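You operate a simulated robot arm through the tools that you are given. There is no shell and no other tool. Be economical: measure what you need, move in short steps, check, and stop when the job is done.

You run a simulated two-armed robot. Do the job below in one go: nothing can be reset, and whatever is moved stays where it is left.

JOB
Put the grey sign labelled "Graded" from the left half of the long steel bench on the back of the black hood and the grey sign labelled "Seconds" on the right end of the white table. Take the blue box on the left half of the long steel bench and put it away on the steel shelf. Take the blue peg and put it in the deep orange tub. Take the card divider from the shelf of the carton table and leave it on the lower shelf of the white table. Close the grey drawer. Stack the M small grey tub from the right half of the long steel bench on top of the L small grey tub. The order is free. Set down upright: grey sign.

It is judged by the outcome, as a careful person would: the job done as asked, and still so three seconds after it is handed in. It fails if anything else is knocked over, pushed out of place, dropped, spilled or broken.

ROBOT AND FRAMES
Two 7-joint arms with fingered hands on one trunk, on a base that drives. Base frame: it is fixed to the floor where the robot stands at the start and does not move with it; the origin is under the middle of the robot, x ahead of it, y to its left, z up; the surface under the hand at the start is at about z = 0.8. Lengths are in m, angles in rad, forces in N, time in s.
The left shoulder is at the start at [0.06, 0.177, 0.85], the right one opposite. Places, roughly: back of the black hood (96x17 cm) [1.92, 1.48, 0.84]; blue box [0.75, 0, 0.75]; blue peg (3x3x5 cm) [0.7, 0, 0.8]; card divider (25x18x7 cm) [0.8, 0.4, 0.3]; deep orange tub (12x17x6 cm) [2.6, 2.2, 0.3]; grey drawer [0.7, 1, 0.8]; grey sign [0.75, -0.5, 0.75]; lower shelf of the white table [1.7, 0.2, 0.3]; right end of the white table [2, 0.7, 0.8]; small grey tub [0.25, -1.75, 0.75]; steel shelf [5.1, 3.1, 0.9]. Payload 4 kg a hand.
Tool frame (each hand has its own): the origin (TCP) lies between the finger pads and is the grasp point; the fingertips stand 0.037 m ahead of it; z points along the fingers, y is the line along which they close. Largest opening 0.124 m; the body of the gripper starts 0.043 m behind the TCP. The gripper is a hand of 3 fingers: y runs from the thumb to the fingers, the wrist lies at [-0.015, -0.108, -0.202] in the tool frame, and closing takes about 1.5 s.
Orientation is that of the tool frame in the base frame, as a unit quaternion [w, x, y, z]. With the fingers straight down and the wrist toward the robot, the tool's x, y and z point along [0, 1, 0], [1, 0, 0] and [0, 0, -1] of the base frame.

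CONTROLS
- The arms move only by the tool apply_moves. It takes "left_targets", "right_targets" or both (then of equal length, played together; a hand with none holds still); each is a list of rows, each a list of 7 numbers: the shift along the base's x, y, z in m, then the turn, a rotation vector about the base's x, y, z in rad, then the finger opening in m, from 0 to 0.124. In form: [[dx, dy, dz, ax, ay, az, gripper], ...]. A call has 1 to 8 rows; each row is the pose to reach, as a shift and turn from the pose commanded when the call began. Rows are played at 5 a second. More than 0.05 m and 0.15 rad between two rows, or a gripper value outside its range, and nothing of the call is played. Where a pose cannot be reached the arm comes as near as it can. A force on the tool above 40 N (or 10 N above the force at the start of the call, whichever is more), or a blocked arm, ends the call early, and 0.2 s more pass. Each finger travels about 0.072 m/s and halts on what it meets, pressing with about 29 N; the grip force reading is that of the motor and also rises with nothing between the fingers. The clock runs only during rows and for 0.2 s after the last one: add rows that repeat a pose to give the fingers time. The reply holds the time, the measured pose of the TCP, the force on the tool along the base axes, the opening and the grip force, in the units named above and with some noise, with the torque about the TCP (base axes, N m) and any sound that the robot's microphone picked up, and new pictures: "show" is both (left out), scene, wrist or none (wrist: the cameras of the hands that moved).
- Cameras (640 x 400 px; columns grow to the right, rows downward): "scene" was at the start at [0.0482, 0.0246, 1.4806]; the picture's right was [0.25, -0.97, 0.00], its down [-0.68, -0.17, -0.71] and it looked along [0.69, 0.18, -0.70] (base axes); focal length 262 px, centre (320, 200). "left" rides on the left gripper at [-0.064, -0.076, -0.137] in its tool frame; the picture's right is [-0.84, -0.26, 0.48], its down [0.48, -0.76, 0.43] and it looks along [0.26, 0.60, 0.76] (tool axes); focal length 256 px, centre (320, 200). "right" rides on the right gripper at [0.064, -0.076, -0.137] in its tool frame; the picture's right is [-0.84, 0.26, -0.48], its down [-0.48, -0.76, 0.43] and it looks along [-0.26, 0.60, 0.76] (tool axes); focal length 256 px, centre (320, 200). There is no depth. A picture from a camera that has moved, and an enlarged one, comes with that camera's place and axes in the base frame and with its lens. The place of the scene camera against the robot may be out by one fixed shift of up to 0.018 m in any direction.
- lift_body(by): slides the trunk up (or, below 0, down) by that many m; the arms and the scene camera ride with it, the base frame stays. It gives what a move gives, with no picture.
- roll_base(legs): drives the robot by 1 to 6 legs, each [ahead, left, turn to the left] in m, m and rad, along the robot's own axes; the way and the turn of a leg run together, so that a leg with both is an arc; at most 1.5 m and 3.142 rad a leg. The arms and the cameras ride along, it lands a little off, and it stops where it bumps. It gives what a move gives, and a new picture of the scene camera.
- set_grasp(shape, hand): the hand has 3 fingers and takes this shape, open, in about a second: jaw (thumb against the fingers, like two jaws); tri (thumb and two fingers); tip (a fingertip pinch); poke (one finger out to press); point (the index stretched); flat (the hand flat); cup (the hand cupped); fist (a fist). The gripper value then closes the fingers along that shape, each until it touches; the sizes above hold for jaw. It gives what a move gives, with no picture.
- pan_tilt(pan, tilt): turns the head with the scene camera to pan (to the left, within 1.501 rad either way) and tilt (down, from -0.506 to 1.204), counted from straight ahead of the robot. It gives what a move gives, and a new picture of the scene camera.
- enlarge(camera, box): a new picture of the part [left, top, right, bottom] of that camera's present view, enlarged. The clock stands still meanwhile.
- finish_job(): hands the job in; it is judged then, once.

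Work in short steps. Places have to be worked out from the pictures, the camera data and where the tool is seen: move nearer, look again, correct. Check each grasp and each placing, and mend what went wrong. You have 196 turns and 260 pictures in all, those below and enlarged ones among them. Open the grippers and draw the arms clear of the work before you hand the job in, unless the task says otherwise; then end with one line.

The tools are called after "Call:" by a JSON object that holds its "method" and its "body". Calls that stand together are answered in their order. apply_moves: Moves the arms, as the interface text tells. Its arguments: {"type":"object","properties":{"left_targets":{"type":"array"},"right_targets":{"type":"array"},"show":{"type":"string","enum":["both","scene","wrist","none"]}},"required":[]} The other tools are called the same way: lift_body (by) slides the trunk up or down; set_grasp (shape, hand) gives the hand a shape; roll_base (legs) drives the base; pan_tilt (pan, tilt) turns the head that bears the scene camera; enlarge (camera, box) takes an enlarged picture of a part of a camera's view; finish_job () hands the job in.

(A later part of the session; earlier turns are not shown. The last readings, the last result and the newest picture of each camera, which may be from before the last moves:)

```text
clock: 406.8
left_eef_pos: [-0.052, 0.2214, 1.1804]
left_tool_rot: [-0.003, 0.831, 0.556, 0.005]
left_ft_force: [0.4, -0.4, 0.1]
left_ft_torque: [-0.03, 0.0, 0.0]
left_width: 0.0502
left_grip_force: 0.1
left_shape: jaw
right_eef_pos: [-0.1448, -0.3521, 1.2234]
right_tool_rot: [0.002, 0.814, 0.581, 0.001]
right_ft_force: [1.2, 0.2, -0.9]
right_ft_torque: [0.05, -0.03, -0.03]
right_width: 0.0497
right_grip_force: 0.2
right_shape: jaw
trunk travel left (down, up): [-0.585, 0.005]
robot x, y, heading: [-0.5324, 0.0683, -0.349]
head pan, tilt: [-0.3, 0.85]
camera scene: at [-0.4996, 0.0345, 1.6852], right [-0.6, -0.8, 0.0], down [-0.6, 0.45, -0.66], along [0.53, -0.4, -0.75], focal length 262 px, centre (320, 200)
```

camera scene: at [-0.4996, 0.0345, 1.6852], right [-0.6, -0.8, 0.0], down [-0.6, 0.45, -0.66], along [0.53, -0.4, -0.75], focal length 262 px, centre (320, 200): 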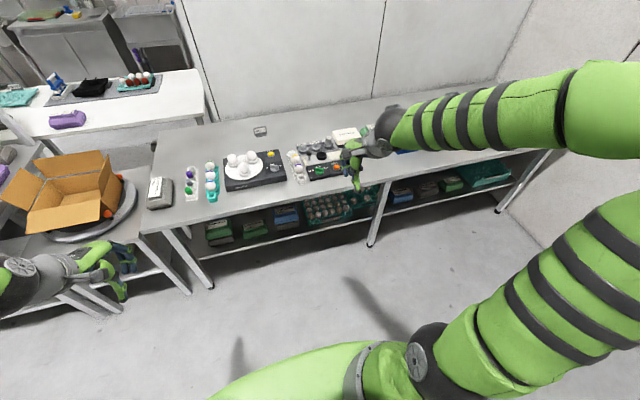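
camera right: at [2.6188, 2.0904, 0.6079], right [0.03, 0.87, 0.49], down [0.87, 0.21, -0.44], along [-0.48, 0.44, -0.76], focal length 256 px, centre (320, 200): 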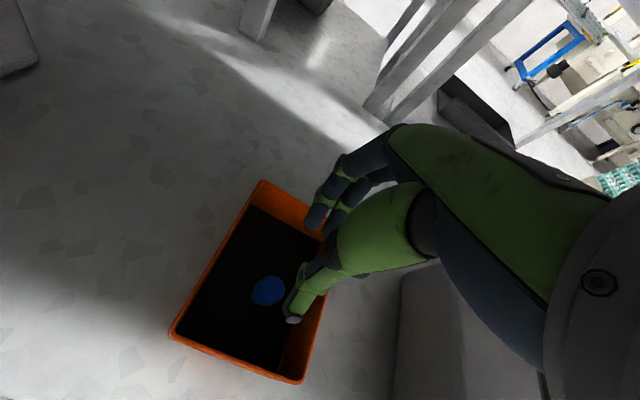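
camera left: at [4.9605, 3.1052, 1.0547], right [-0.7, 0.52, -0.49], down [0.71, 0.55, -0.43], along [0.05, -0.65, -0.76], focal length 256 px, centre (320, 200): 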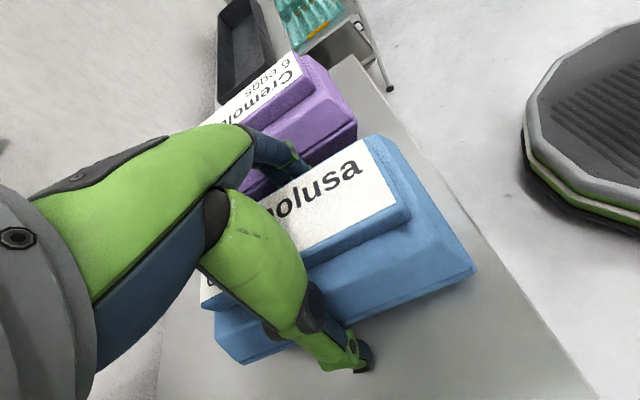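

I continue right to the tubs' area and look.

Call:
{"method": "roll_base", "body": {"legs": [[0.1, -1.15, 0]]}}

Call:
{"method": "pan_tilt", "body": {"pan": 0.0, "tilt": 0.75}}

```text
clock: 408.9
left_eef_pos: [-0.0854, 0.0231, 1.1808]
left_tool_rot: [-0.002, 0.847, 0.531, 0.004]
left_ft_force: [-0.1, 0.7, 0.2]
left_ft_torque: [0.03, -0.01, 0.03]
left_width: 0.0502
left_grip_force: 0.0
left_shape: jaw
right_eef_pos: [-0.212, -0.5443, 1.2235]
right_tool_rot: [0.003, 0.831, 0.556, 0.0]
right_ft_force: [0.2, 0.7, -1.2]
right_ft_torque: [0.02, 0.0, -0.02]
right_width: 0.0496
right_grip_force: 0.1
right_shape: jaw
trunk travel left (down, up): [-0.585, 0.005]
robot x, y, heading: [-0.578, -0.1072, -0.408]
head pan, tilt: [-0.3, 0.85]
stopped in leg 1: the robot was blocked; the commanded pose is now the measured one
camera scene: at [-0.544, -0.1377, 1.6852], right [-0.65, -0.76, 0.0], down [-0.57, 0.49, -0.66], along [0.5, -0.43, -0.75], focal length 262 px, centre (320, 200)
```

scene: 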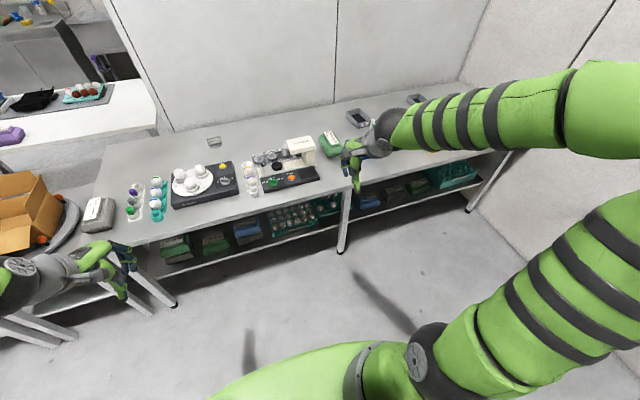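

```text
clock: 409.8
left_eef_pos: [-0.0863, 0.0225, 1.18]
left_tool_rot: [-0.003, 0.847, 0.532, 0.005]
left_ft_force: [-0.8, 0.5, 0.2]
left_ft_torque: [-0.01, -0.02, 0.04]
left_width: 0.0502
left_grip_force: 0.0
left_shape: jaw
right_eef_pos: [-0.2106, -0.5452, 1.2235]
right_tool_rot: [0.002, 0.831, 0.556, 0.0]
right_ft_force: [-0.7, 0.2, -0.1]
right_ft_torque: [-0.02, 0.0, 0.03]
right_width: 0.0498
right_grip_force: 0.1
right_shape: jaw
trunk travel left (down, up): [-0.585, 0.005]
robot x, y, heading: [-0.5757, -0.1039, -0.403]
head pan, tilt: [0.0, 0.75]
camera scene: at [-0.5274, -0.1199, 1.6932], right [-0.4, -0.92, 0.0], down [-0.63, 0.27, -0.73], along [0.67, -0.29, -0.68], focal length 262 px, centre (320, 200)
```

scene: 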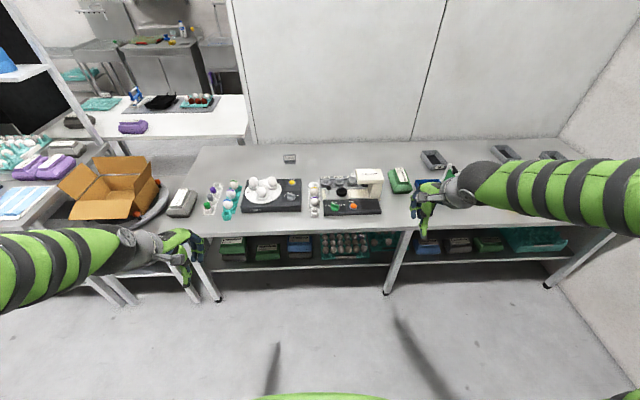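

The base was blocked by something at its right/rear. I look there.

Call:
{"method": "pan_tilt", "body": {"pan": -1.45, "tilt": 0.9}}

```text
clock: 411.3
left_eef_pos: [-0.0853, 0.0231, 1.1808]
left_tool_rot: [-0.003, 0.847, 0.532, 0.004]
left_ft_force: [0.2, -0.8, -0.1]
left_ft_torque: [-0.01, -0.01, 0.0]
left_width: 0.0502
left_grip_force: 0.0
left_shape: jaw
right_eef_pos: [-0.2126, -0.546, 1.2227]
right_tool_rot: [0.003, 0.831, 0.556, 0.001]
right_ft_force: [-0.1, -0.2, 0.4]
right_ft_torque: [-0.02, 0.0, 0.0]
right_width: 0.0498
right_grip_force: 0.0
right_shape: jaw
trunk travel left (down, up): [-0.585, 0.005]
robot x, y, heading: [-0.5742, -0.1047, -0.409]
head pan, tilt: [-1.45, 0.901]
camera scene: at [-0.6247, -0.1595, 1.6813], right [-0.96, 0.28, 0.0], down [0.22, 0.75, -0.62], along [-0.17, -0.6, -0.78], focal length 262 px, centre (320, 200)
```

scene: 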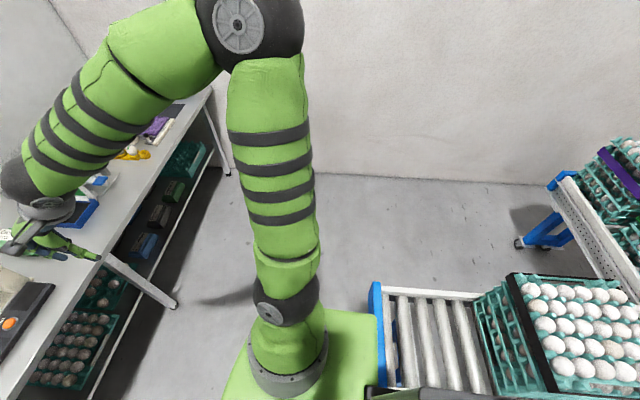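

A roller conveyor stands behind-right; I brushed its end. I move forward, away from it, then slide right closer to the bench.

Call:
{"method": "roll_base", "body": {"legs": [[0.38, 0.02, 0.06]]}}

Call:
{"method": "roll_base", "body": {"legs": [[0, -0.95, 0]]}}

Call:
{"method": "pan_tilt", "body": {"pan": -0.1, "tilt": 0.8}}

```text
clock: 413.7
left_eef_pos: [0.2601, -0.0665, 1.1799]
left_tool_rot: [-0.003, 0.831, 0.557, 0.003]
left_ft_force: [0.9, 0.3, -0.6]
left_ft_torque: [-0.01, 0.01, -0.01]
left_width: 0.0502
left_grip_force: 0.0
left_shape: jaw
right_eef_pos: [0.1699, -0.6405, 1.2221]
right_tool_rot: [0.002, 0.813, 0.582, 0.0]
right_ft_force: [-0.1, -1.3, -0.8]
right_ft_torque: [-0.01, 0.02, 0.02]
right_width: 0.0498
right_grip_force: 0.1
right_shape: jaw
trunk travel left (down, up): [-0.585, 0.005]
robot x, y, heading: [-0.2228, -0.2194, -0.349]
head pan, tilt: [-1.45, 0.901]
camera scene: at [-0.2655, -0.2809, 1.6813], right [-0.97, 0.22, 0.0], down [0.17, 0.76, -0.62], along [-0.14, -0.61, -0.78], focal length 262 px, centre (320, 200)
```

scene: 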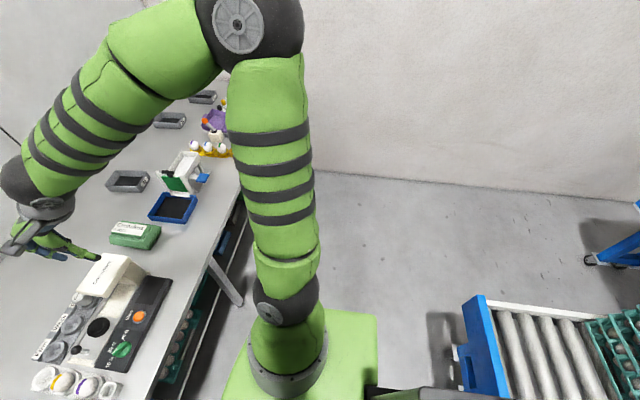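

```text
clock: 418.6
left_eef_pos: [-0.0558, -0.945, 1.1811]
left_tool_rot: [-0.004, 0.829, 0.559, 0.005]
left_ft_force: [-1.1, -0.5, -0.6]
left_ft_torque: [-0.03, -0.02, -0.01]
left_width: 0.0501
left_grip_force: 0.1
left_shape: jaw
right_eef_pos: [-0.1433, -1.5199, 1.2241]
right_tool_rot: [0.003, 0.812, 0.584, 0.001]
right_ft_force: [0.3, 0.0, -0.8]
right_ft_torque: [0.0, -0.03, 0.03]
right_width: 0.0497
right_grip_force: 0.1
right_shape: jaw
trunk travel left (down, up): [-0.585, 0.005]
robot x, y, heading: [-0.5368, -1.1025, -0.343]
head pan, tilt: [-1.45, 0.901]
camera scene: at [-0.5806, -1.162, 1.6813], right [-0.98, 0.22, 0.0], down [0.17, 0.77, -0.62], along [-0.14, -0.61, -0.78], focal length 262 px, centre (320, 200)
```

scene: 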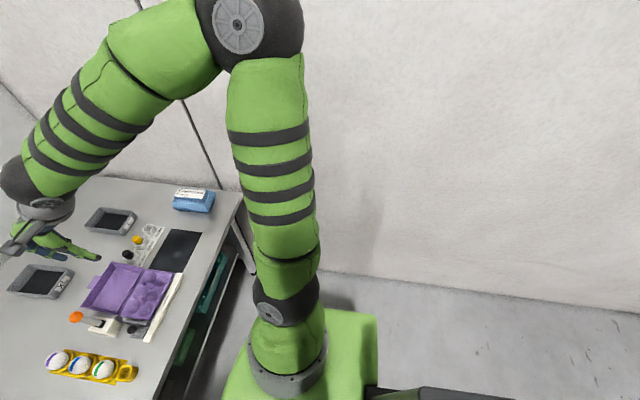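

```text
clock: 420.1
left_eef_pos: [-0.0551, -0.9442, 1.1801]
left_tool_rot: [-0.003, 0.829, 0.559, 0.005]
left_ft_force: [0.7, 1.2, -0.2]
left_ft_torque: [0.0, -0.01, 0.02]
left_width: 0.0502
left_grip_force: 0.0
left_shape: jaw
right_eef_pos: [-0.1418, -1.5198, 1.2226]
right_tool_rot: [0.003, 0.812, 0.584, 0.001]
right_ft_force: [0.5, -0.1, 0.2]
right_ft_torque: [0.01, 0.04, 0.06]
right_width: 0.0497
right_grip_force: 0.1
right_shape: jaw
trunk travel left (down, up): [-0.585, 0.005]
robot x, y, heading: [-0.5345, -1.1014, -0.334]
head pan, tilt: [-0.099, 0.799]
camera scene: at [-0.491, -1.1221, 1.6892], right [-0.43, -0.9, 0.0], down [-0.65, 0.31, -0.7], along [0.63, -0.3, -0.72], focal length 262 px, centre (320, 200)
```

scene: 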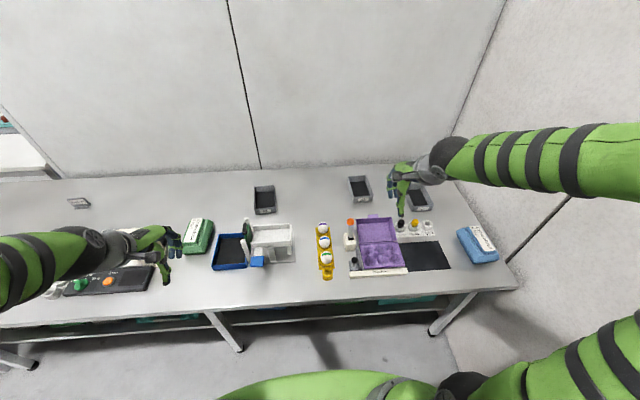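

Three small grey tubs are at the back. I enlarge to read their labels.

Call:
{"method": "enlarge", "body": {"camera": "scene", "box": [240, 165, 380, 225]}}

Call:
{"method": "enlarge", "body": {"camera": "right", "box": [0, 0, 640, 400]}}

```text
4.57 times, centred on (310, 195) of scene
camera zoom: at [-0.491, -1.1221, 1.6892], right [-0.43, -0.9, 0.0], down [-0.65, 0.31, -0.7], along [0.63, -0.3, -0.72], focal length 1198 px, centre (366, 223)
```

zoom: 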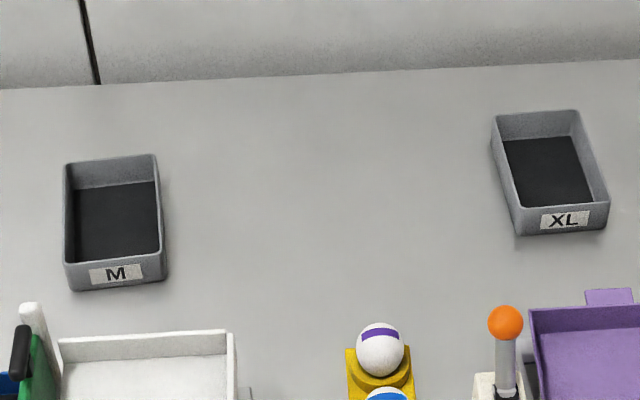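

```text
1.00 times, centred on (320, 200) of right (not enlarged: the box is as wide or as high as the picture)
camera zoom: at [-0.1965, -1.4342, 1.3583], right [-0.03, -0.87, 0.49], down [-0.87, -0.22, -0.44], along [0.49, -0.44, -0.76], focal length 256 px, centre (320, 200)
```

zoom: 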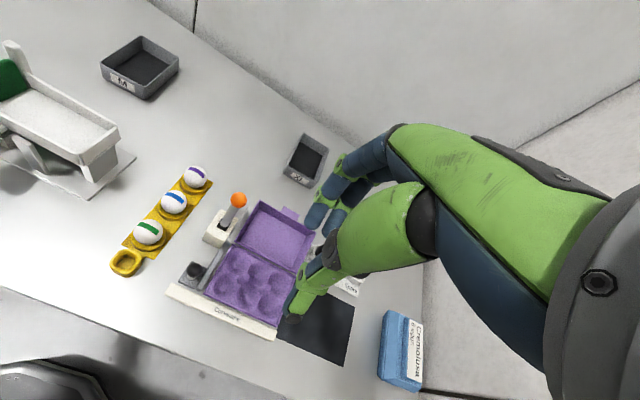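

M is the left tub, XL the middle one. I check the right one is L, then shift left and ahead so the right hand can take M.

Call:
{"method": "enlarge", "body": {"camera": "scene", "box": [340, 165, 480, 225]}}

Call:
{"method": "roll_base", "body": {"legs": [[0.1, 0.4, 0]]}}

Call:
{"method": "lift_body", "body": {"by": -0.17}}

Call:
{"method": "pan_tilt", "body": {"pan": -0.5, "tilt": 0.8}}

```text
4.57 times, centred on (410, 195) of scene
camera zoom: at [-0.491, -1.1221, 1.6892], right [-0.43, -0.9, 0.0], down [-0.65, 0.31, -0.7], along [0.63, -0.3, -0.72], focal length 1198 px, centre (-91, 223)
```

zoom: 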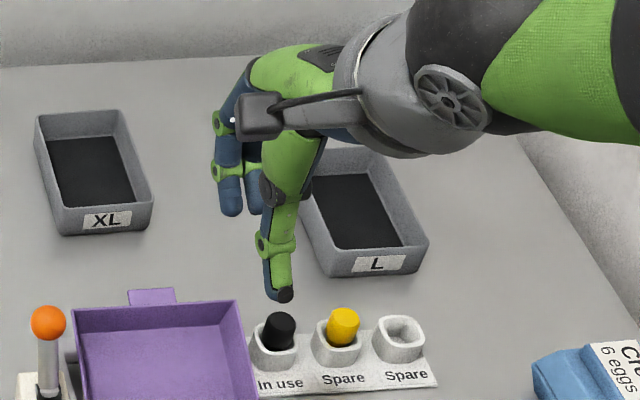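

```text
clock: 422.6
left_eef_pos: [0.1724, -0.6007, 1.1794]
left_tool_rot: [-0.003, 0.83, 0.557, 0.005]
left_ft_force: [0.2, -0.3, 0.7]
left_ft_torque: [-0.03, 0.02, 0.01]
left_width: 0.0502
left_grip_force: 0.0
left_shape: jaw
right_eef_pos: [0.0838, -1.1741, 1.2222]
right_tool_rot: [0.003, 0.813, 0.582, 0.0]
right_ft_force: [0.2, 0.3, 0.1]
right_ft_torque: [-0.01, 0.01, 0.0]
right_width: 0.0497
right_grip_force: 0.1
right_shape: jaw
trunk travel left (down, up): [-0.585, 0.005]
robot x, y, heading: [-0.3084, -0.7583, -0.344]
head pan, tilt: [-0.099, 0.799]
camera scene: at [-0.2628, -0.776, 1.6892], right [-0.43, -0.9, 0.0], down [-0.65, 0.31, -0.7], along [0.63, -0.3, -0.72], focal length 262 px, centre (320, 200)
```

scene: 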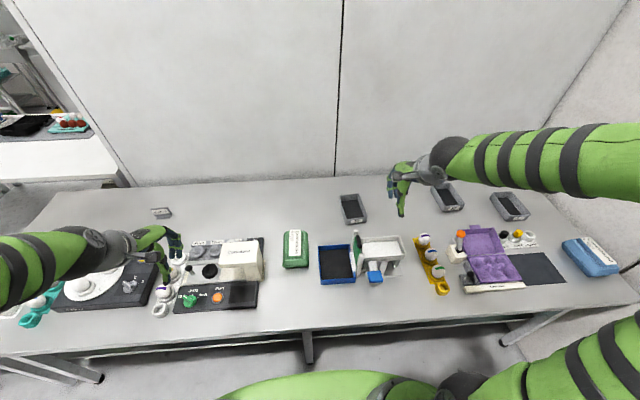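

```text
clock: 424.6
left_eef_pos: [0.1738, -0.6021, 1.0108]
left_tool_rot: [-0.004, 0.83, 0.557, 0.004]
left_ft_force: [0.2, 0.6, -0.3]
left_ft_torque: [-0.03, -0.01, -0.02]
left_width: 0.0501
left_grip_force: 0.1
left_shape: jaw
right_eef_pos: [0.0835, -1.1751, 1.0531]
right_tool_rot: [0.003, 0.813, 0.582, 0.002]
right_ft_force: [-0.8, 0.2, -1.0]
right_ft_torque: [0.0, 0.03, 0.0]
right_width: 0.0498
right_grip_force: 0.0
right_shape: jaw
trunk travel left (down, up): [-0.415, 0.175]
robot x, y, heading: [-0.3046, -0.7603, -0.344]
head pan, tilt: [-0.099, 0.799]
```

```text
clock: 425.4
left_eef_pos: [0.1725, -0.6011, 1.0102]
left_tool_rot: [-0.003, 0.83, 0.558, 0.005]
left_ft_force: [-0.9, -0.1, -0.5]
left_ft_torque: [0.0, 0.01, 0.0]
left_width: 0.0499
left_grip_force: 0.1
left_shape: jaw
right_eef_pos: [0.0828, -1.1755, 1.0518]
right_tool_rot: [0.003, 0.813, 0.582, 0.0]
right_ft_force: [0.3, 0.1, 0.0]
right_ft_torque: [0.0, 0.01, -0.01]
right_width: 0.0498
right_grip_force: 0.0
right_shape: jaw
trunk travel left (down, up): [-0.415, 0.175]
robot x, y, heading: [-0.3054, -0.7568, -0.341]
head pan, tilt: [-0.499, 0.799]
camera scene: at [-0.2826, -0.8026, 1.5192], right [-0.75, -0.67, 0.0], down [-0.48, 0.53, -0.7], along [0.46, -0.52, -0.72], focal length 262 px, centre (320, 200)
```

scene: 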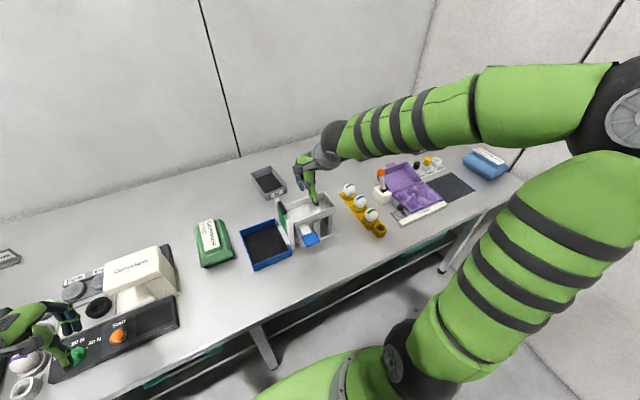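

Right tub is L. I raise the left hand a bit, bring the right hand over M, rotating to grip across its width.

Call:
{"method": "apply_moves", "body": {"right_targets": [[0.035, -0.01, 0, 0, 0, 0.145, 0.08], [0.07, -0.02, 0, 0, 0, 0.29, 0.1], [0.105, -0.03, 0, 0, 0, 0.435, 0.12], [0.14, -0.04, 0, 0, 0, 0.58, 0.124], [0.175, -0.05, 0, 0, 0, 0.725, 0.124], [0.21, -0.06, 0, 0, 0, 0.87, 0.124], [0.245, -0.07, 0, 0, 0, 1.015, 0.124], [0.28, -0.08, 0, 0, 0, 1.16, 0.124]], "left_targets": [[0, 0, 0.02, 0, 0, 0, 0.05], [0, 0, 0.04, 0, 0, 0, 0.05], [0, 0, 0.06, 0, 0, 0, 0.05], [0, 0, 0.08, 0, 0, 0, 0.05], [0, 0, 0.1, 0, 0, 0, 0.05], [0, 0, 0.12, 0, 0, 0, 0.05], [0, 0, 0.13, 0, 0, 0, 0.05], [0, 0, 0.13, 0, 0, 0, 0.05]], "show": "none"}}

Call:
{"method": "apply_moves", "body": {"right_targets": [[0, 0, -0.02, 0, 0, 0.14, 0.124], [0, 0, -0.04, 0, 0, 0.28, 0.124], [0, 0, -0.06, 0, 0, 0.42, 0.124]]}}

```text
clock: 427.2
left_eef_pos: [0.1747, -0.6025, 1.1401]
left_tool_rot: [-0.004, 0.83, 0.557, 0.003]
left_ft_force: [-0.7, -0.8, -0.2]
left_ft_torque: [0.0, 0.02, 0.03]
left_width: 0.0499
left_grip_force: 0.1
left_shape: jaw
right_eef_pos: [0.365, -1.2551, 1.0523]
right_tool_rot: [0.002, 0.36, 0.933, 0.002]
right_ft_force: [-0.7, -0.2, 0.7]
right_ft_torque: [-0.01, -0.03, -0.01]
right_width: 0.1234
right_grip_force: 0.1
right_shape: jaw
trunk travel left (down, up): [-0.415, 0.175]
robot x, y, heading: [-0.3067, -0.7557, -0.348]
head pan, tilt: [-0.499, 0.799]
```

```text
clock: 428.0
left_eef_pos: [0.1725, -0.6038, 1.1393]
left_tool_rot: [-0.004, 0.831, 0.556, 0.005]
left_ft_force: [-0.2, -0.4, 1.0]
left_ft_torque: [0.01, -0.01, -0.03]
left_width: 0.0501
left_grip_force: 0.1
left_shape: jaw
right_eef_pos: [0.3583, -1.2539, 0.9915]
right_tool_rot: [0.002, 0.158, 0.987, 0.003]
right_ft_force: [-0.4, 0.7, 0.1]
right_ft_torque: [0.01, 0.01, 0.0]
right_width: 0.1239
right_grip_force: 0.0
right_shape: jaw
right hand out of reach, approached as far as the arm can: row 3
trunk travel left (down, up): [-0.415, 0.175]
robot x, y, heading: [-0.3059, -0.7606, -0.347]
head pan, tilt: [-0.499, 0.799]
camera scene: at [-0.2831, -0.8029, 1.5193], right [-0.75, -0.67, 0.0], down [-0.48, 0.54, -0.7], along [0.46, -0.52, -0.72], focal length 262 px, centre (320, 200)
camera right: at [0.2715, -1.3062, 1.1273], right [0.87, -0.02, 0.49], down [0.22, -0.87, -0.44], along [0.43, 0.49, -0.76], focal length 256 px, centre (320, 200)
```

scene: 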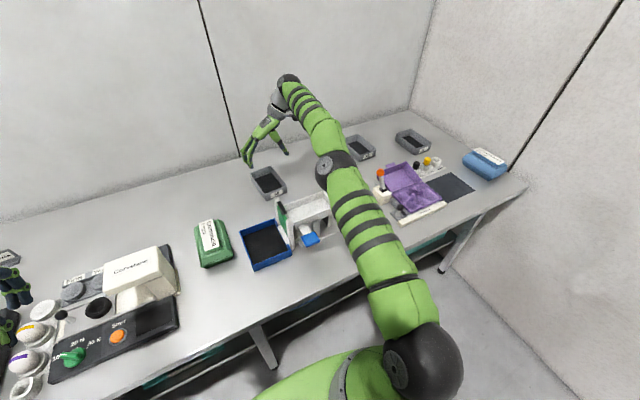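
right: 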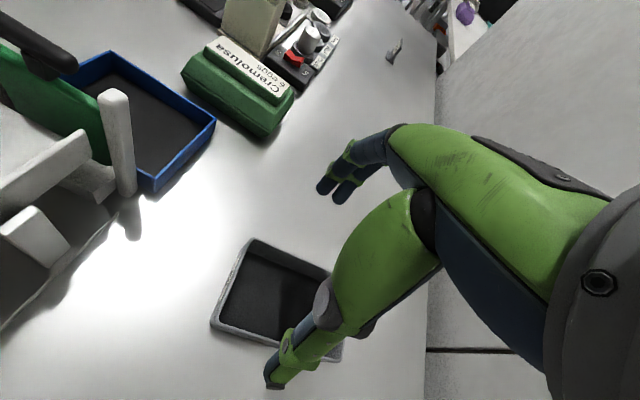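

The tub centre is at about [0.395,-1.261]; the arm is near its limit, so I bring the base 0.1 nearer and realign.

Call:
{"method": "roll_base", "body": {"legs": [[0.1, 0.03, 0]]}}

Call:
{"method": "apply_moves", "body": {"right_targets": [[-0.025, 0.0, 0, 0, 0, 0.02, 0.124], [-0.05, 0.01, -0.01, 0, 0, 0.03, 0.124]], "show": "wrist"}}

```text
clock: 429.2
left_eef_pos: [0.2757, -0.6093, 1.139]
left_tool_rot: [-0.003, 0.83, 0.557, 0.005]
left_ft_force: [0.0, -0.1, -0.6]
left_ft_torque: [-0.02, -0.03, 0.01]
left_width: 0.0499
left_grip_force: 0.1
left_shape: jaw
right_eef_pos: [0.4601, -1.2582, 0.9908]
right_tool_rot: [0.001, 0.16, 0.987, 0.003]
right_ft_force: [-0.3, 0.6, -0.2]
right_ft_torque: [0.02, -0.02, 0.0]
right_width: 0.1237
right_grip_force: 0.1
right_shape: jaw
trunk travel left (down, up): [-0.415, 0.175]
robot x, y, heading: [-0.2045, -0.7636, -0.345]
head pan, tilt: [-0.499, 0.799]
camera scene: at [-0.1813, -0.8082, 1.5192], right [-0.75, -0.66, 0.0], down [-0.48, 0.54, -0.7], along [0.46, -0.52, -0.72], focal length 262 px, centre (320, 200)
```

scene: 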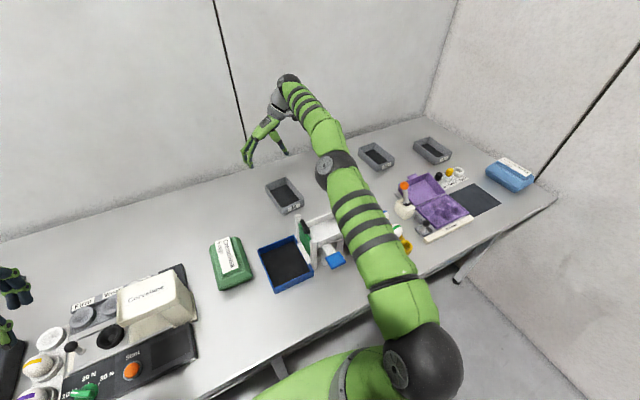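

```text
clock: 429.8
left_eef_pos: [0.2744, -0.6082, 1.1393]
left_tool_rot: [-0.003, 0.83, 0.557, 0.006]
left_ft_force: [-0.4, 0.4, -0.4]
left_ft_torque: [-0.01, 0.01, -0.01]
left_width: 0.0504
left_grip_force: 0.0
left_shape: jaw
right_eef_pos: [0.4077, -1.25, 0.981]
right_tool_rot: [0.003, 0.146, 0.989, 0.003]
right_ft_force: [0.3, -0.5, 0.9]
right_ft_torque: [0.01, -0.01, 0.01]
right_width: 0.1241
right_grip_force: 0.0
right_shape: jaw
trunk travel left (down, up): [-0.415, 0.175]
robot x, y, heading: [-0.2067, -0.7622, -0.348]
head pan, tilt: [-0.499, 0.799]
camera right: at [0.3241, -1.304, 1.1173], right [0.87, 0.0, 0.49], down [0.25, -0.86, -0.44], along [0.42, 0.5, -0.76], focal length 256 px, centre (320, 200)
```

right: 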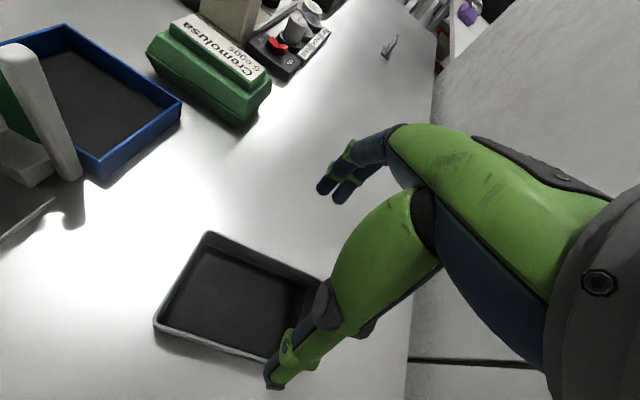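

Corners give the tub centre [0.400,-1.262], yaw matched. I descend astride it and close.

Call:
{"method": "apply_moves", "body": {"right_targets": [[-0.007, -0.011, -0.03, 0, 0, 0, 0.124], [-0.007, -0.011, -0.075, 0, 0, 0, 0.124], [-0.007, -0.011, -0.115, 0, 0, 0, 0.124], [-0.007, -0.011, -0.134, 0, 0, 0, 0.124], [-0.007, -0.011, -0.134, 0, 0, 0, 0.1], [-0.007, -0.011, -0.134, 0, 0, 0, 0.08], [-0.007, -0.011, -0.134, 0, 0, 0, 0.06], [-0.007, -0.011, -0.134, 0, 0, 0, 0.05]]}}

```text
clock: 431.6
left_eef_pos: [0.2758, -0.6081, 1.1397]
left_tool_rot: [-0.003, 0.83, 0.557, 0.004]
left_ft_force: [0.3, 0.5, -0.1]
left_ft_torque: [0.03, 0.0, 0.02]
left_width: 0.05
left_grip_force: 0.1
left_shape: jaw
right_eef_pos: [0.4015, -1.26, 0.8474]
right_tool_rot: [0.001, 0.145, 0.989, 0.003]
right_ft_force: [-0.6, -0.3, 1.2]
right_ft_torque: [-0.08, 0.04, -0.01]
right_width: 0.0953
right_grip_force: 29.1
right_shape: jaw
trunk travel left (down, up): [-0.415, 0.175]
robot x, y, heading: [-0.2034, -0.7636, -0.342]
head pan, tilt: [-0.499, 0.799]
camera scene: at [-0.1807, -0.8083, 1.5192], right [-0.75, -0.66, 0.0], down [-0.48, 0.54, -0.7], along [0.46, -0.52, -0.72], focal length 262 px, centre (320, 200)
camera right: at [0.3172, -1.3153, 0.9827], right [0.87, 0.0, 0.49], down [0.25, -0.86, -0.44], along [0.42, 0.5, -0.76], focal length 256 px, centre (320, 200)
```

scene: 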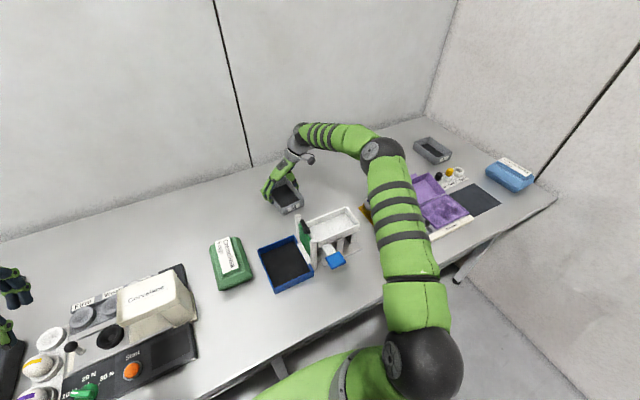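
right: 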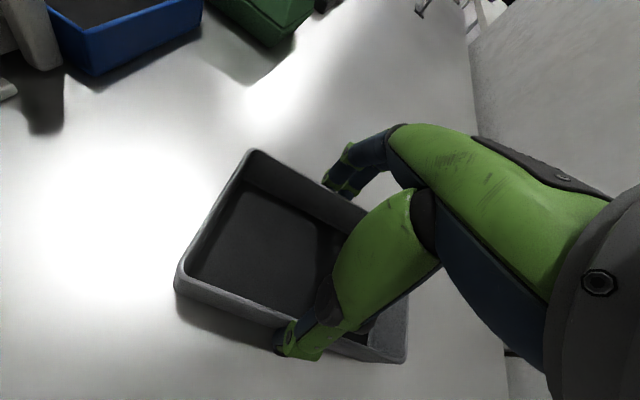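

Gripped (0.095). I lift M to z≈1.08 and slide the base right toward L.

Call:
{"method": "apply_moves", "body": {"right_targets": [[0, 0, 0.03, 0, 0, 0, 0.05], [0, 0, 0.07, 0, 0, 0, 0.05], [0, 0, 0.115, 0, 0, 0, 0.05], [0, 0, 0.16, 0, 0, 0, 0.05], [0, 0, 0.2, 0, 0, 0, 0.05], [-0.02, 0.005, 0.235, 0, 0, 0, 0.05]], "show": "wrist"}}

Call:
{"method": "roll_base", "body": {"legs": [[-0.05, -0.68, 0]]}}

Call:
{"method": "enlarge", "body": {"camera": "right", "box": [0, 0, 640, 400]}}

```text
clock: 433.0
left_eef_pos: [0.2743, -0.6073, 1.1393]
left_tool_rot: [-0.003, 0.831, 0.557, 0.004]
left_ft_force: [-0.4, -0.4, 0.6]
left_ft_torque: [-0.04, -0.02, 0.0]
left_width: 0.0502
left_grip_force: 0.1
left_shape: jaw
right_eef_pos: [0.3802, -1.2528, 1.0829]
right_tool_rot: [0.001, 0.145, 0.99, 0.002]
right_ft_force: [-1.6, 0.4, -0.9]
right_ft_torque: [-0.01, 0.0, 0.03]
right_width: 0.0951
right_grip_force: 29.5
right_shape: jaw
trunk travel left (down, up): [-0.415, 0.175]
robot x, y, heading: [-0.2083, -0.7575, -0.345]
head pan, tilt: [-0.499, 0.799]
camera right: at [0.2952, -1.3089, 1.2185], right [0.87, 0.0, 0.49], down [0.25, -0.86, -0.44], along [0.42, 0.5, -0.76], focal length 256 px, centre (320, 200)
```

right: 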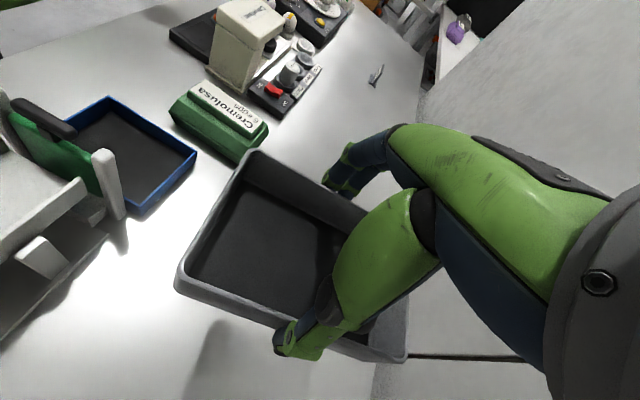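

```text
clock: 436.8
left_eef_pos: [-0.0063, -1.2415, 1.1399]
left_tool_rot: [-0.003, 0.83, 0.558, 0.004]
left_ft_force: [-0.1, 0.1, 0.5]
left_ft_torque: [0.04, -0.01, 0.03]
left_width: 0.0502
left_grip_force: 0.1
left_shape: jaw
right_eef_pos: [0.0996, -1.8852, 1.0824]
right_tool_rot: [0.001, 0.145, 0.989, 0.003]
right_ft_force: [0.7, 0.7, -2.3]
right_ft_torque: [0.01, -0.03, 0.03]
right_width: 0.0953
right_grip_force: 29.4
right_shape: jaw
trunk travel left (down, up): [-0.415, 0.175]
robot x, y, heading: [-0.4871, -1.3932, -0.344]
head pan, tilt: [-0.499, 0.799]
camera scene: at [-0.4618, -1.4404, 1.5192], right [-0.75, -0.67, 0.0], down [-0.48, 0.54, -0.7], along [0.46, -0.52, -0.72], focal length 262 px, centre (320, 200)
```

scene: 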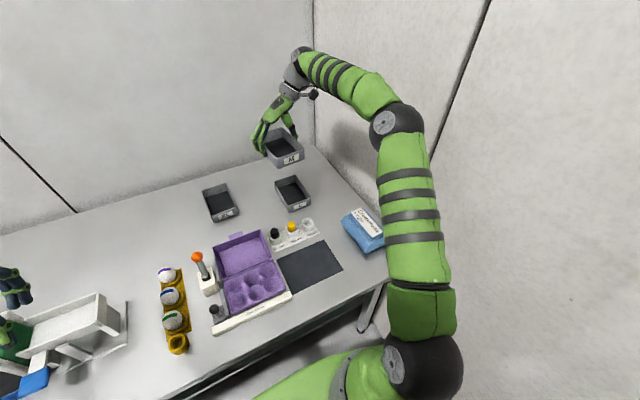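

```text
1.00 times, centred on (320, 200) of right (not enlarged: the box is as wide or as high as the picture)
camera zoom: at [0.0153, -1.9407, 1.2172], right [0.87, 0.0, 0.49], down [0.25, -0.86, -0.44], along [0.42, 0.5, -0.76], focal length 256 px, centre (320, 200)
```

zoom: 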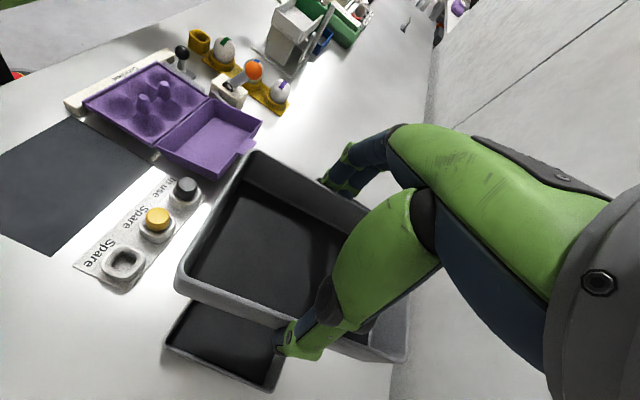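

L's corners put its centre at [0.109,-1.916], yaw −0.33. I align M above it at z≈0.93 and check.

Call:
{"method": "apply_moves", "body": {"right_targets": [[0.005, -0.015, -0.03, 0, 0, -0.02, 0.05], [0.01, -0.03, -0.07, 0, 0, -0.04, 0.05], [0.01, -0.03, -0.11, 0, 0, -0.04, 0.05], [0.01, -0.03, -0.15, 0, 0, -0.04, 0.05]], "show": "wrist"}}

Call:
{"method": "enlarge", "body": {"camera": "scene", "box": [240, 130, 360, 230]}}

```text
clock: 437.8
left_eef_pos: [-0.0054, -1.2397, 1.1399]
left_tool_rot: [-0.003, 0.83, 0.557, 0.004]
left_ft_force: [0.6, -0.1, 0.7]
left_ft_torque: [0.0, 0.01, 0.0]
left_width: 0.0504
left_grip_force: 0.0
left_shape: jaw
right_eef_pos: [0.1113, -1.9159, 0.9306]
right_tool_rot: [0.001, 0.164, 0.987, 0.002]
right_ft_force: [0.2, -0.2, -1.1]
right_ft_torque: [0.02, 0.0, 0.0]
right_width: 0.0957
right_grip_force: 29.3
right_shape: jaw
trunk travel left (down, up): [-0.415, 0.175]
robot x, y, heading: [-0.4878, -1.3918, -0.344]
head pan, tilt: [-0.499, 0.799]
camera right: at [0.0239, -1.9672, 1.0664], right [0.87, -0.03, 0.49], down [0.21, -0.87, -0.44], along [0.44, 0.49, -0.76], focal length 256 px, centre (320, 200)
```

right: 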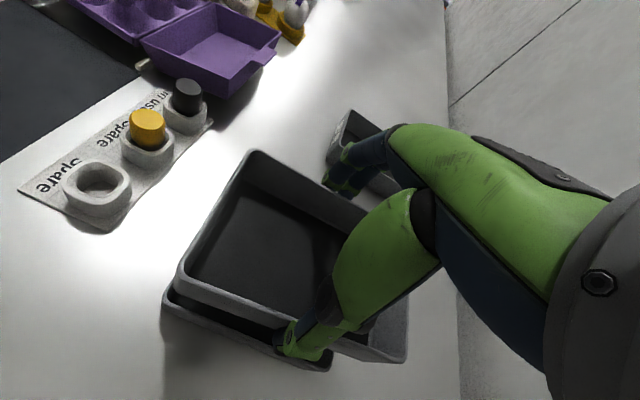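

```text
4.00 times, centred on (300, 180) of scene
camera zoom: at [-0.4613, -1.4403, 1.5192], right [-0.75, -0.67, 0.0], down [-0.48, 0.54, -0.7], along [0.46, -0.52, -0.72], focal length 1048 px, centre (400, 280)
```

zoom: 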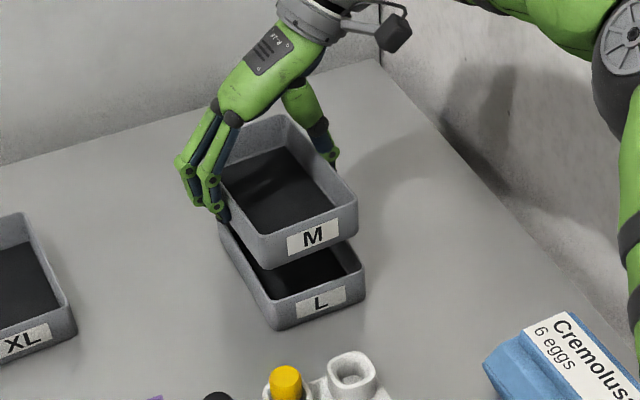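

M and L line up to within a few mm in both views. I lower gently until contact.

Call:
{"method": "apply_moves", "body": {"right_targets": [[-0.001, 0.001, -0.02, 0, 0, 0, 0.05], [-0.001, 0.001, -0.035, 0, 0, 0, 0.05], [-0.001, 0.001, -0.042, 0, 0, 0, 0.05], [-0.001, 0.001, -0.048, 0, 0, 0, 0.05], [-0.001, 0.001, -0.053, 0, 0, 0, 0.05]], "show": "wrist"}}

Call:
{"method": "enlarge", "body": {"camera": "scene", "box": [240, 130, 360, 230]}}

```text
clock: 439.1
left_eef_pos: [-0.0068, -1.2387, 1.1386]
left_tool_rot: [-0.002, 0.83, 0.558, 0.005]
left_ft_force: [0.2, -0.6, -0.2]
left_ft_torque: [0.02, 0.01, -0.02]
left_width: 0.05
left_grip_force: 0.0
left_shape: jaw
right_eef_pos: [0.1113, -1.914, 0.8884]
right_tool_rot: [0.008, 0.166, 0.986, 0.003]
right_ft_force: [-4.2, 0.2, 20.1]
right_ft_torque: [-0.22, 0.25, 0.14]
right_width: 0.094
right_grip_force: 28.6
right_shape: jaw
trunk travel left (down, up): [-0.415, 0.175]
robot x, y, heading: [-0.4885, -1.3958, -0.347]
head pan, tilt: [-0.499, 0.799]
stopped in row 5 (right hand): the force on the tool passed its limit at 42 N (the readings are from after the stop); the commanded pose is now the measured one
camera right: at [0.0224, -1.9657, 1.0223], right [0.87, -0.03, 0.5], down [0.22, -0.87, -0.43], along [0.45, 0.48, -0.75], focal length 256 px, centre (320, 200)
```

right: 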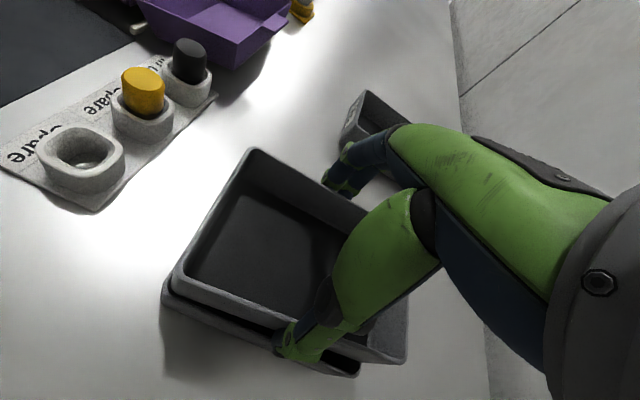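

```text
4.00 times, centred on (300, 180) of scene
camera zoom: at [-0.4632, -1.4391, 1.5192], right [-0.75, -0.66, 0.0], down [-0.48, 0.54, -0.7], along [0.46, -0.52, -0.72], focal length 1048 px, centre (400, 280)
```

zoom: 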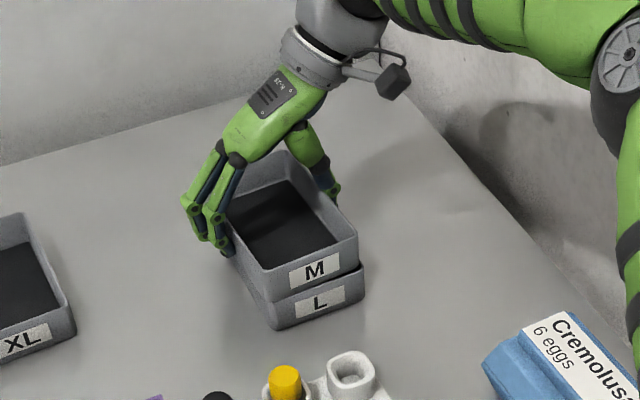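

M rests on L's rim, ~5 mm toward the back. I lift a hair, nudge it −4 mm, and set down again.

Call:
{"method": "apply_moves", "body": {"right_targets": [[0, 0, 0.008, 0, 0, 0, 0.05], [-0.004, -0.001, 0.008, 0, 0, 0, 0.05], [-0.004, -0.001, 0.002, 0, 0, 0, 0.05], [-0.004, -0.001, -0.002, 0, 0, 0, 0.05]], "show": "none"}}

Call:
{"method": "enlarge", "body": {"camera": "scene", "box": [270, 160, 350, 220]}}

```text
clock: 440.1
left_eef_pos: [-0.0071, -1.2385, 1.1411]
left_tool_rot: [-0.001, 0.831, 0.557, 0.004]
left_ft_force: [-0.7, -0.2, 0.0]
left_ft_torque: [0.02, -0.03, 0.0]
left_width: 0.0501
left_grip_force: 0.0
left_shape: jaw
right_eef_pos: [0.1065, -1.9147, 0.888]
right_tool_rot: [0.009, 0.166, 0.986, 0.002]
right_ft_force: [-2.8, -3.2, 32.3]
right_ft_torque: [-0.36, 0.22, -0.03]
right_width: 0.0945
right_grip_force: 28.9
right_shape: jaw
trunk travel left (down, up): [-0.415, 0.175]
robot x, y, heading: [-0.4861, -1.3921, -0.341]
head pan, tilt: [-0.499, 0.799]
```

```text
6.67 times, centred on (310, 190) of scene
camera zoom: at [-0.4641, -1.4384, 1.5199], right [-0.75, -0.66, 0.0], down [-0.48, 0.53, -0.7], along [0.46, -0.52, -0.72], focal length 1747 px, centre (387, 267)
```

zoom: 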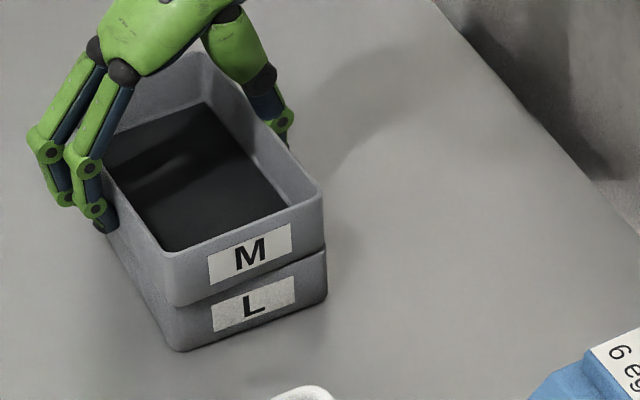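

Stacked squarely. I relieve, open and rise.

Call:
{"method": "apply_moves", "body": {"right_targets": [[0, 0, 0.003, 0, 0, 0, 0.09], [0, 0, 0.003, 0, 0, 0, 0.105], [0, 0, 0.003, 0, 0, 0, 0.118], [0, 0, 0.003, 0, 0, 0, 0.118], [0, 0, 0.04, 0, 0, 0, 0.118], [0, 0, 0.085, 0, 0, 0, 0.118], [0, 0, 0.13, 0, 0, 0, 0.118], [0, 0, 0.175, 0, 0, 0, 0.118]], "show": "none"}}

Call:
{"method": "enlarge", "body": {"camera": "scene", "box": [240, 130, 360, 230]}}

```text
clock: 441.9
left_eef_pos: [-0.0073, -1.2385, 1.1395]
left_tool_rot: [-0.003, 0.83, 0.558, 0.004]
left_ft_force: [0.4, 0.0, -0.5]
left_ft_torque: [0.0, 0.03, -0.03]
left_width: 0.0503
left_grip_force: 0.0
left_shape: jaw
right_eef_pos: [0.1068, -1.9145, 1.0564]
right_tool_rot: [0.006, 0.165, 0.986, 0.003]
right_ft_force: [0.1, -0.1, -0.6]
right_ft_torque: [0.01, 0.05, 0.03]
right_width: 0.1178
right_grip_force: 0.0
right_shape: jaw
trunk travel left (down, up): [-0.415, 0.175]
robot x, y, heading: [-0.4844, -1.3876, -0.341]
head pan, tilt: [-0.499, 0.799]
```

```text
4.00 times, centred on (300, 180) of scene
camera zoom: at [-0.4619, -1.4396, 1.5192], right [-0.75, -0.67, 0.0], down [-0.48, 0.54, -0.7], along [0.46, -0.52, -0.72], focal length 1048 px, centre (400, 280)
```

zoom: 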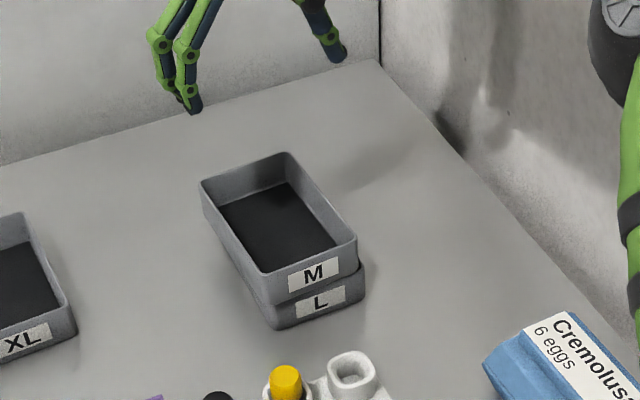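

M is stacked on L. I retract the right hand and head for the carton table's lower shelf.

Call:
{"method": "apply_moves", "body": {"right_targets": [[-0.027, 0.013, 0.015, 0, 0, -0.145, 0.1], [-0.053, 0.026, 0.03, 0, 0, -0.29, 0.08], [-0.08, 0.039, 0.045, 0, 0, -0.435, 0.06], [-0.107, 0.052, 0.06, 0, 0, -0.58, 0.05], [-0.133, 0.065, 0.075, 0, 0, -0.725, 0.05], [-0.16, 0.078, 0.08, 0, 0, -0.87, 0.05], [-0.187, 0.091, 0.08, 0, 0, -1.015, 0.05], [-0.213, 0.104, 0.08, 0, 0, -1.16, 0.05]], "show": "none"}}

Call:
{"method": "apply_moves", "body": {"right_targets": [[0, 0, 0, 0, 0, -0.14, 0.05], [0, 0, 0, 0, 0, -0.28, 0.05], [0, 0, 0, 0, 0, -0.42, 0.05]], "show": "none"}}

Call:
{"method": "roll_base", "body": {"legs": [[0, 1.25, 0], [-0.5, 0, 0], [0, 0.7, 0]]}}

Call:
{"method": "pan_tilt", "body": {"pan": 0.1, "tilt": 0.7}}

```text
clock: 443.7
left_eef_pos: [-0.0066, -1.2387, 1.1388]
left_tool_rot: [-0.002, 0.83, 0.558, 0.005]
left_ft_force: [-0.6, 0.7, 0.8]
left_ft_torque: [0.0, 0.02, -0.02]
left_width: 0.0501
left_grip_force: 0.0
left_shape: jaw
right_eef_pos: [-0.1069, -1.8096, 1.1368]
right_tool_rot: [0.006, 0.679, 0.734, 0.0]
right_ft_force: [0.2, 0.1, -0.1]
right_ft_torque: [-0.01, 0.05, 0.03]
right_width: 0.0503
right_grip_force: 0.1
right_shape: jaw
trunk travel left (down, up): [-0.415, 0.175]
robot x, y, heading: [-0.4869, -1.3921, -0.341]
head pan, tilt: [-0.499, 0.799]
```

```text
clock: 444.5
left_eef_pos: [-0.0055, -1.2393, 1.1397]
left_tool_rot: [-0.004, 0.83, 0.557, 0.004]
left_ft_force: [-0.2, -0.5, -0.6]
left_ft_torque: [0.02, -0.01, -0.02]
left_width: 0.0502
left_grip_force: 0.0
left_shape: jaw
right_eef_pos: [-0.1052, -1.8117, 1.1358]
right_tool_rot: [0.006, 0.817, 0.577, -0.002]
right_ft_force: [0.4, -0.4, -0.6]
right_ft_torque: [0.03, -0.01, 0.0]
right_width: 0.0505
right_grip_force: 0.1
right_shape: jaw
trunk travel left (down, up): [-0.415, 0.175]
robot x, y, heading: [-0.4861, -1.3955, -0.343]
head pan, tilt: [-0.499, 0.799]
```

```text
clock: 456.6
left_eef_pos: [0.1768, 0.7397, 1.1401]
left_tool_rot: [-0.003, 0.828, 0.561, 0.005]
left_ft_force: [0.6, -0.4, 0.1]
left_ft_torque: [-0.03, -0.02, 0.0]
left_width: 0.0503
left_grip_force: 0.2
left_shape: jaw
right_eef_pos: [0.0814, 0.1677, 1.1366]
right_tool_rot: [0.006, 0.814, 0.58, -0.003]
right_ft_force: [-0.8, -0.8, -0.4]
right_ft_torque: [-0.01, -0.01, 0.01]
right_width: 0.05
right_grip_force: 0.0
right_shape: jaw
trunk travel left (down, up): [-0.415, 0.175]
robot x, y, heading: [-0.3041, 0.584, -0.337]
head pan, tilt: [-0.499, 0.799]
camera scene: at [-0.2768, 0.5367, 1.5192], right [-0.74, -0.67, 0.0], down [-0.48, 0.53, -0.7], along [0.47, -0.52, -0.72], focal length 262 px, centre (320, 200)
```

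scene: 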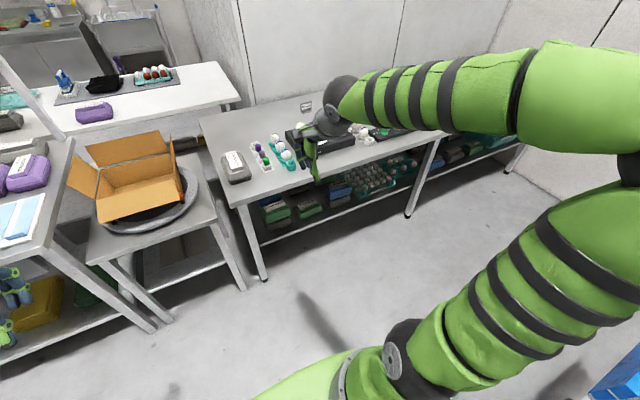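

```text
clock: 457.6
left_eef_pos: [0.1765, 0.7402, 1.1401]
left_tool_rot: [-0.002, 0.828, 0.561, 0.004]
left_ft_force: [-1.5, -0.7, 0.3]
left_ft_torque: [0.03, 0.0, 0.03]
left_width: 0.0501
left_grip_force: 0.0
left_shape: jaw
right_eef_pos: [0.0816, 0.1681, 1.1355]
right_tool_rot: [0.005, 0.815, 0.579, -0.003]
right_ft_force: [0.6, 1.5, 0.0]
right_ft_torque: [-0.02, 0.01, 0.02]
right_width: 0.0504
right_grip_force: 0.1
right_shape: jaw
trunk travel left (down, up): [-0.415, 0.175]
robot x, y, heading: [-0.3014, 0.5777, -0.332]
head pan, tilt: [0.099, 0.7]
camera scene: at [-0.2486, 0.576, 1.5274], right [-0.24, -0.97, 0.0], down [-0.63, 0.15, -0.76], along [0.74, -0.18, -0.64], focal length 262 px, centre (320, 200)
```

scene: 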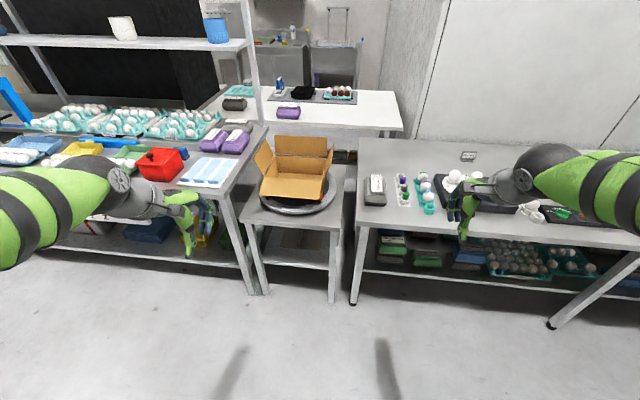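

I lower the trunk to look under the carton table.

Call:
{"method": "lift_body", "body": {"by": -0.4}}

Call:
{"method": "pan_tilt", "body": {"pan": 0.1, "tilt": 0.5}}

Call:
{"method": "enlarge", "body": {"camera": "scene", "box": [200, 140, 380, 253]}}

```text
clock: 461.5
left_eef_pos: [0.1785, 0.7394, 0.7401]
left_tool_rot: [-0.003, 0.828, 0.561, 0.004]
left_ft_force: [0.7, 0.2, 0.5]
left_ft_torque: [-0.02, 0.03, -0.01]
left_width: 0.0499
left_grip_force: 0.0
left_shape: jaw
right_eef_pos: [0.0819, 0.1669, 0.7368]
right_tool_rot: [0.006, 0.814, 0.58, -0.002]
right_ft_force: [-0.3, 0.8, -1.1]
right_ft_torque: [0.0, 0.02, 0.01]
right_width: 0.0501
right_grip_force: 0.0
right_shape: jaw
trunk travel left (down, up): [-0.015, 0.575]
robot x, y, heading: [-0.3012, 0.5813, -0.336]
head pan, tilt: [0.099, 0.7]
```

```text
clock: 462.2
left_eef_pos: [0.1767, 0.7407, 0.7401]
left_tool_rot: [-0.003, 0.828, 0.56, 0.004]
left_ft_force: [0.0, -0.2, -0.2]
left_ft_torque: [0.03, -0.02, 0.01]
left_width: 0.05
left_grip_force: 0.0
left_shape: jaw
right_eef_pos: [0.083, 0.1671, 0.7364]
right_tool_rot: [0.006, 0.814, 0.581, -0.002]
right_ft_force: [-0.6, -0.5, -0.1]
right_ft_torque: [0.01, -0.01, 0.02]
right_width: 0.0502
right_grip_force: 0.1
right_shape: jaw
trunk travel left (down, up): [-0.015, 0.575]
robot x, y, heading: [-0.304, 0.5838, -0.336]
head pan, tilt: [0.099, 0.499]
camera scene: at [-0.2427, 0.5747, 1.1451], right [-0.23, -0.97, 0.0], down [-0.47, 0.11, -0.88], along [0.85, -0.21, -0.48], focal length 262 px, centre (320, 200)
```

scene: 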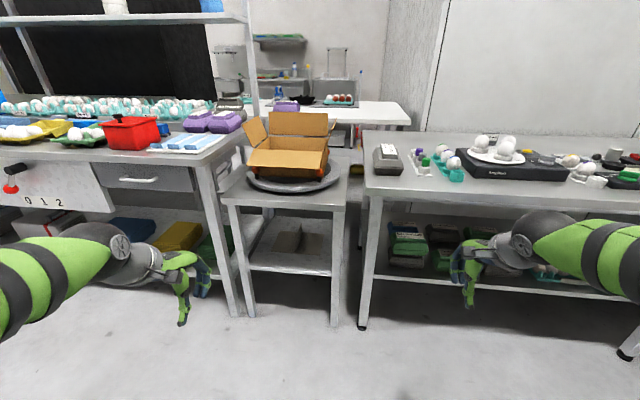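

```text
3.54 times, centred on (290, 196) of scene
camera zoom: at [-0.2427, 0.5747, 1.1451], right [-0.23, -0.97, 0.0], down [-0.47, 0.11, -0.88], along [0.85, -0.21, -0.48], focal length 927 px, centre (426, 212)
```

zoom: 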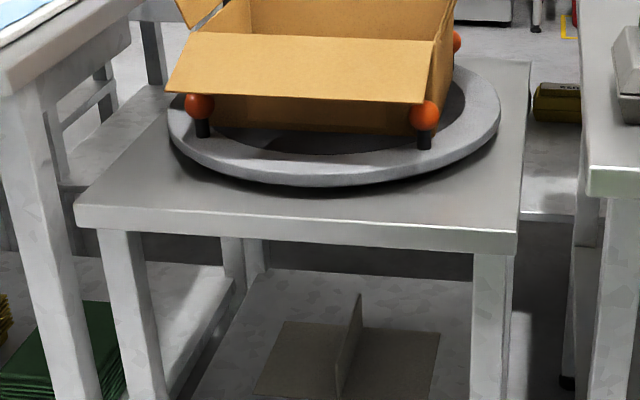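

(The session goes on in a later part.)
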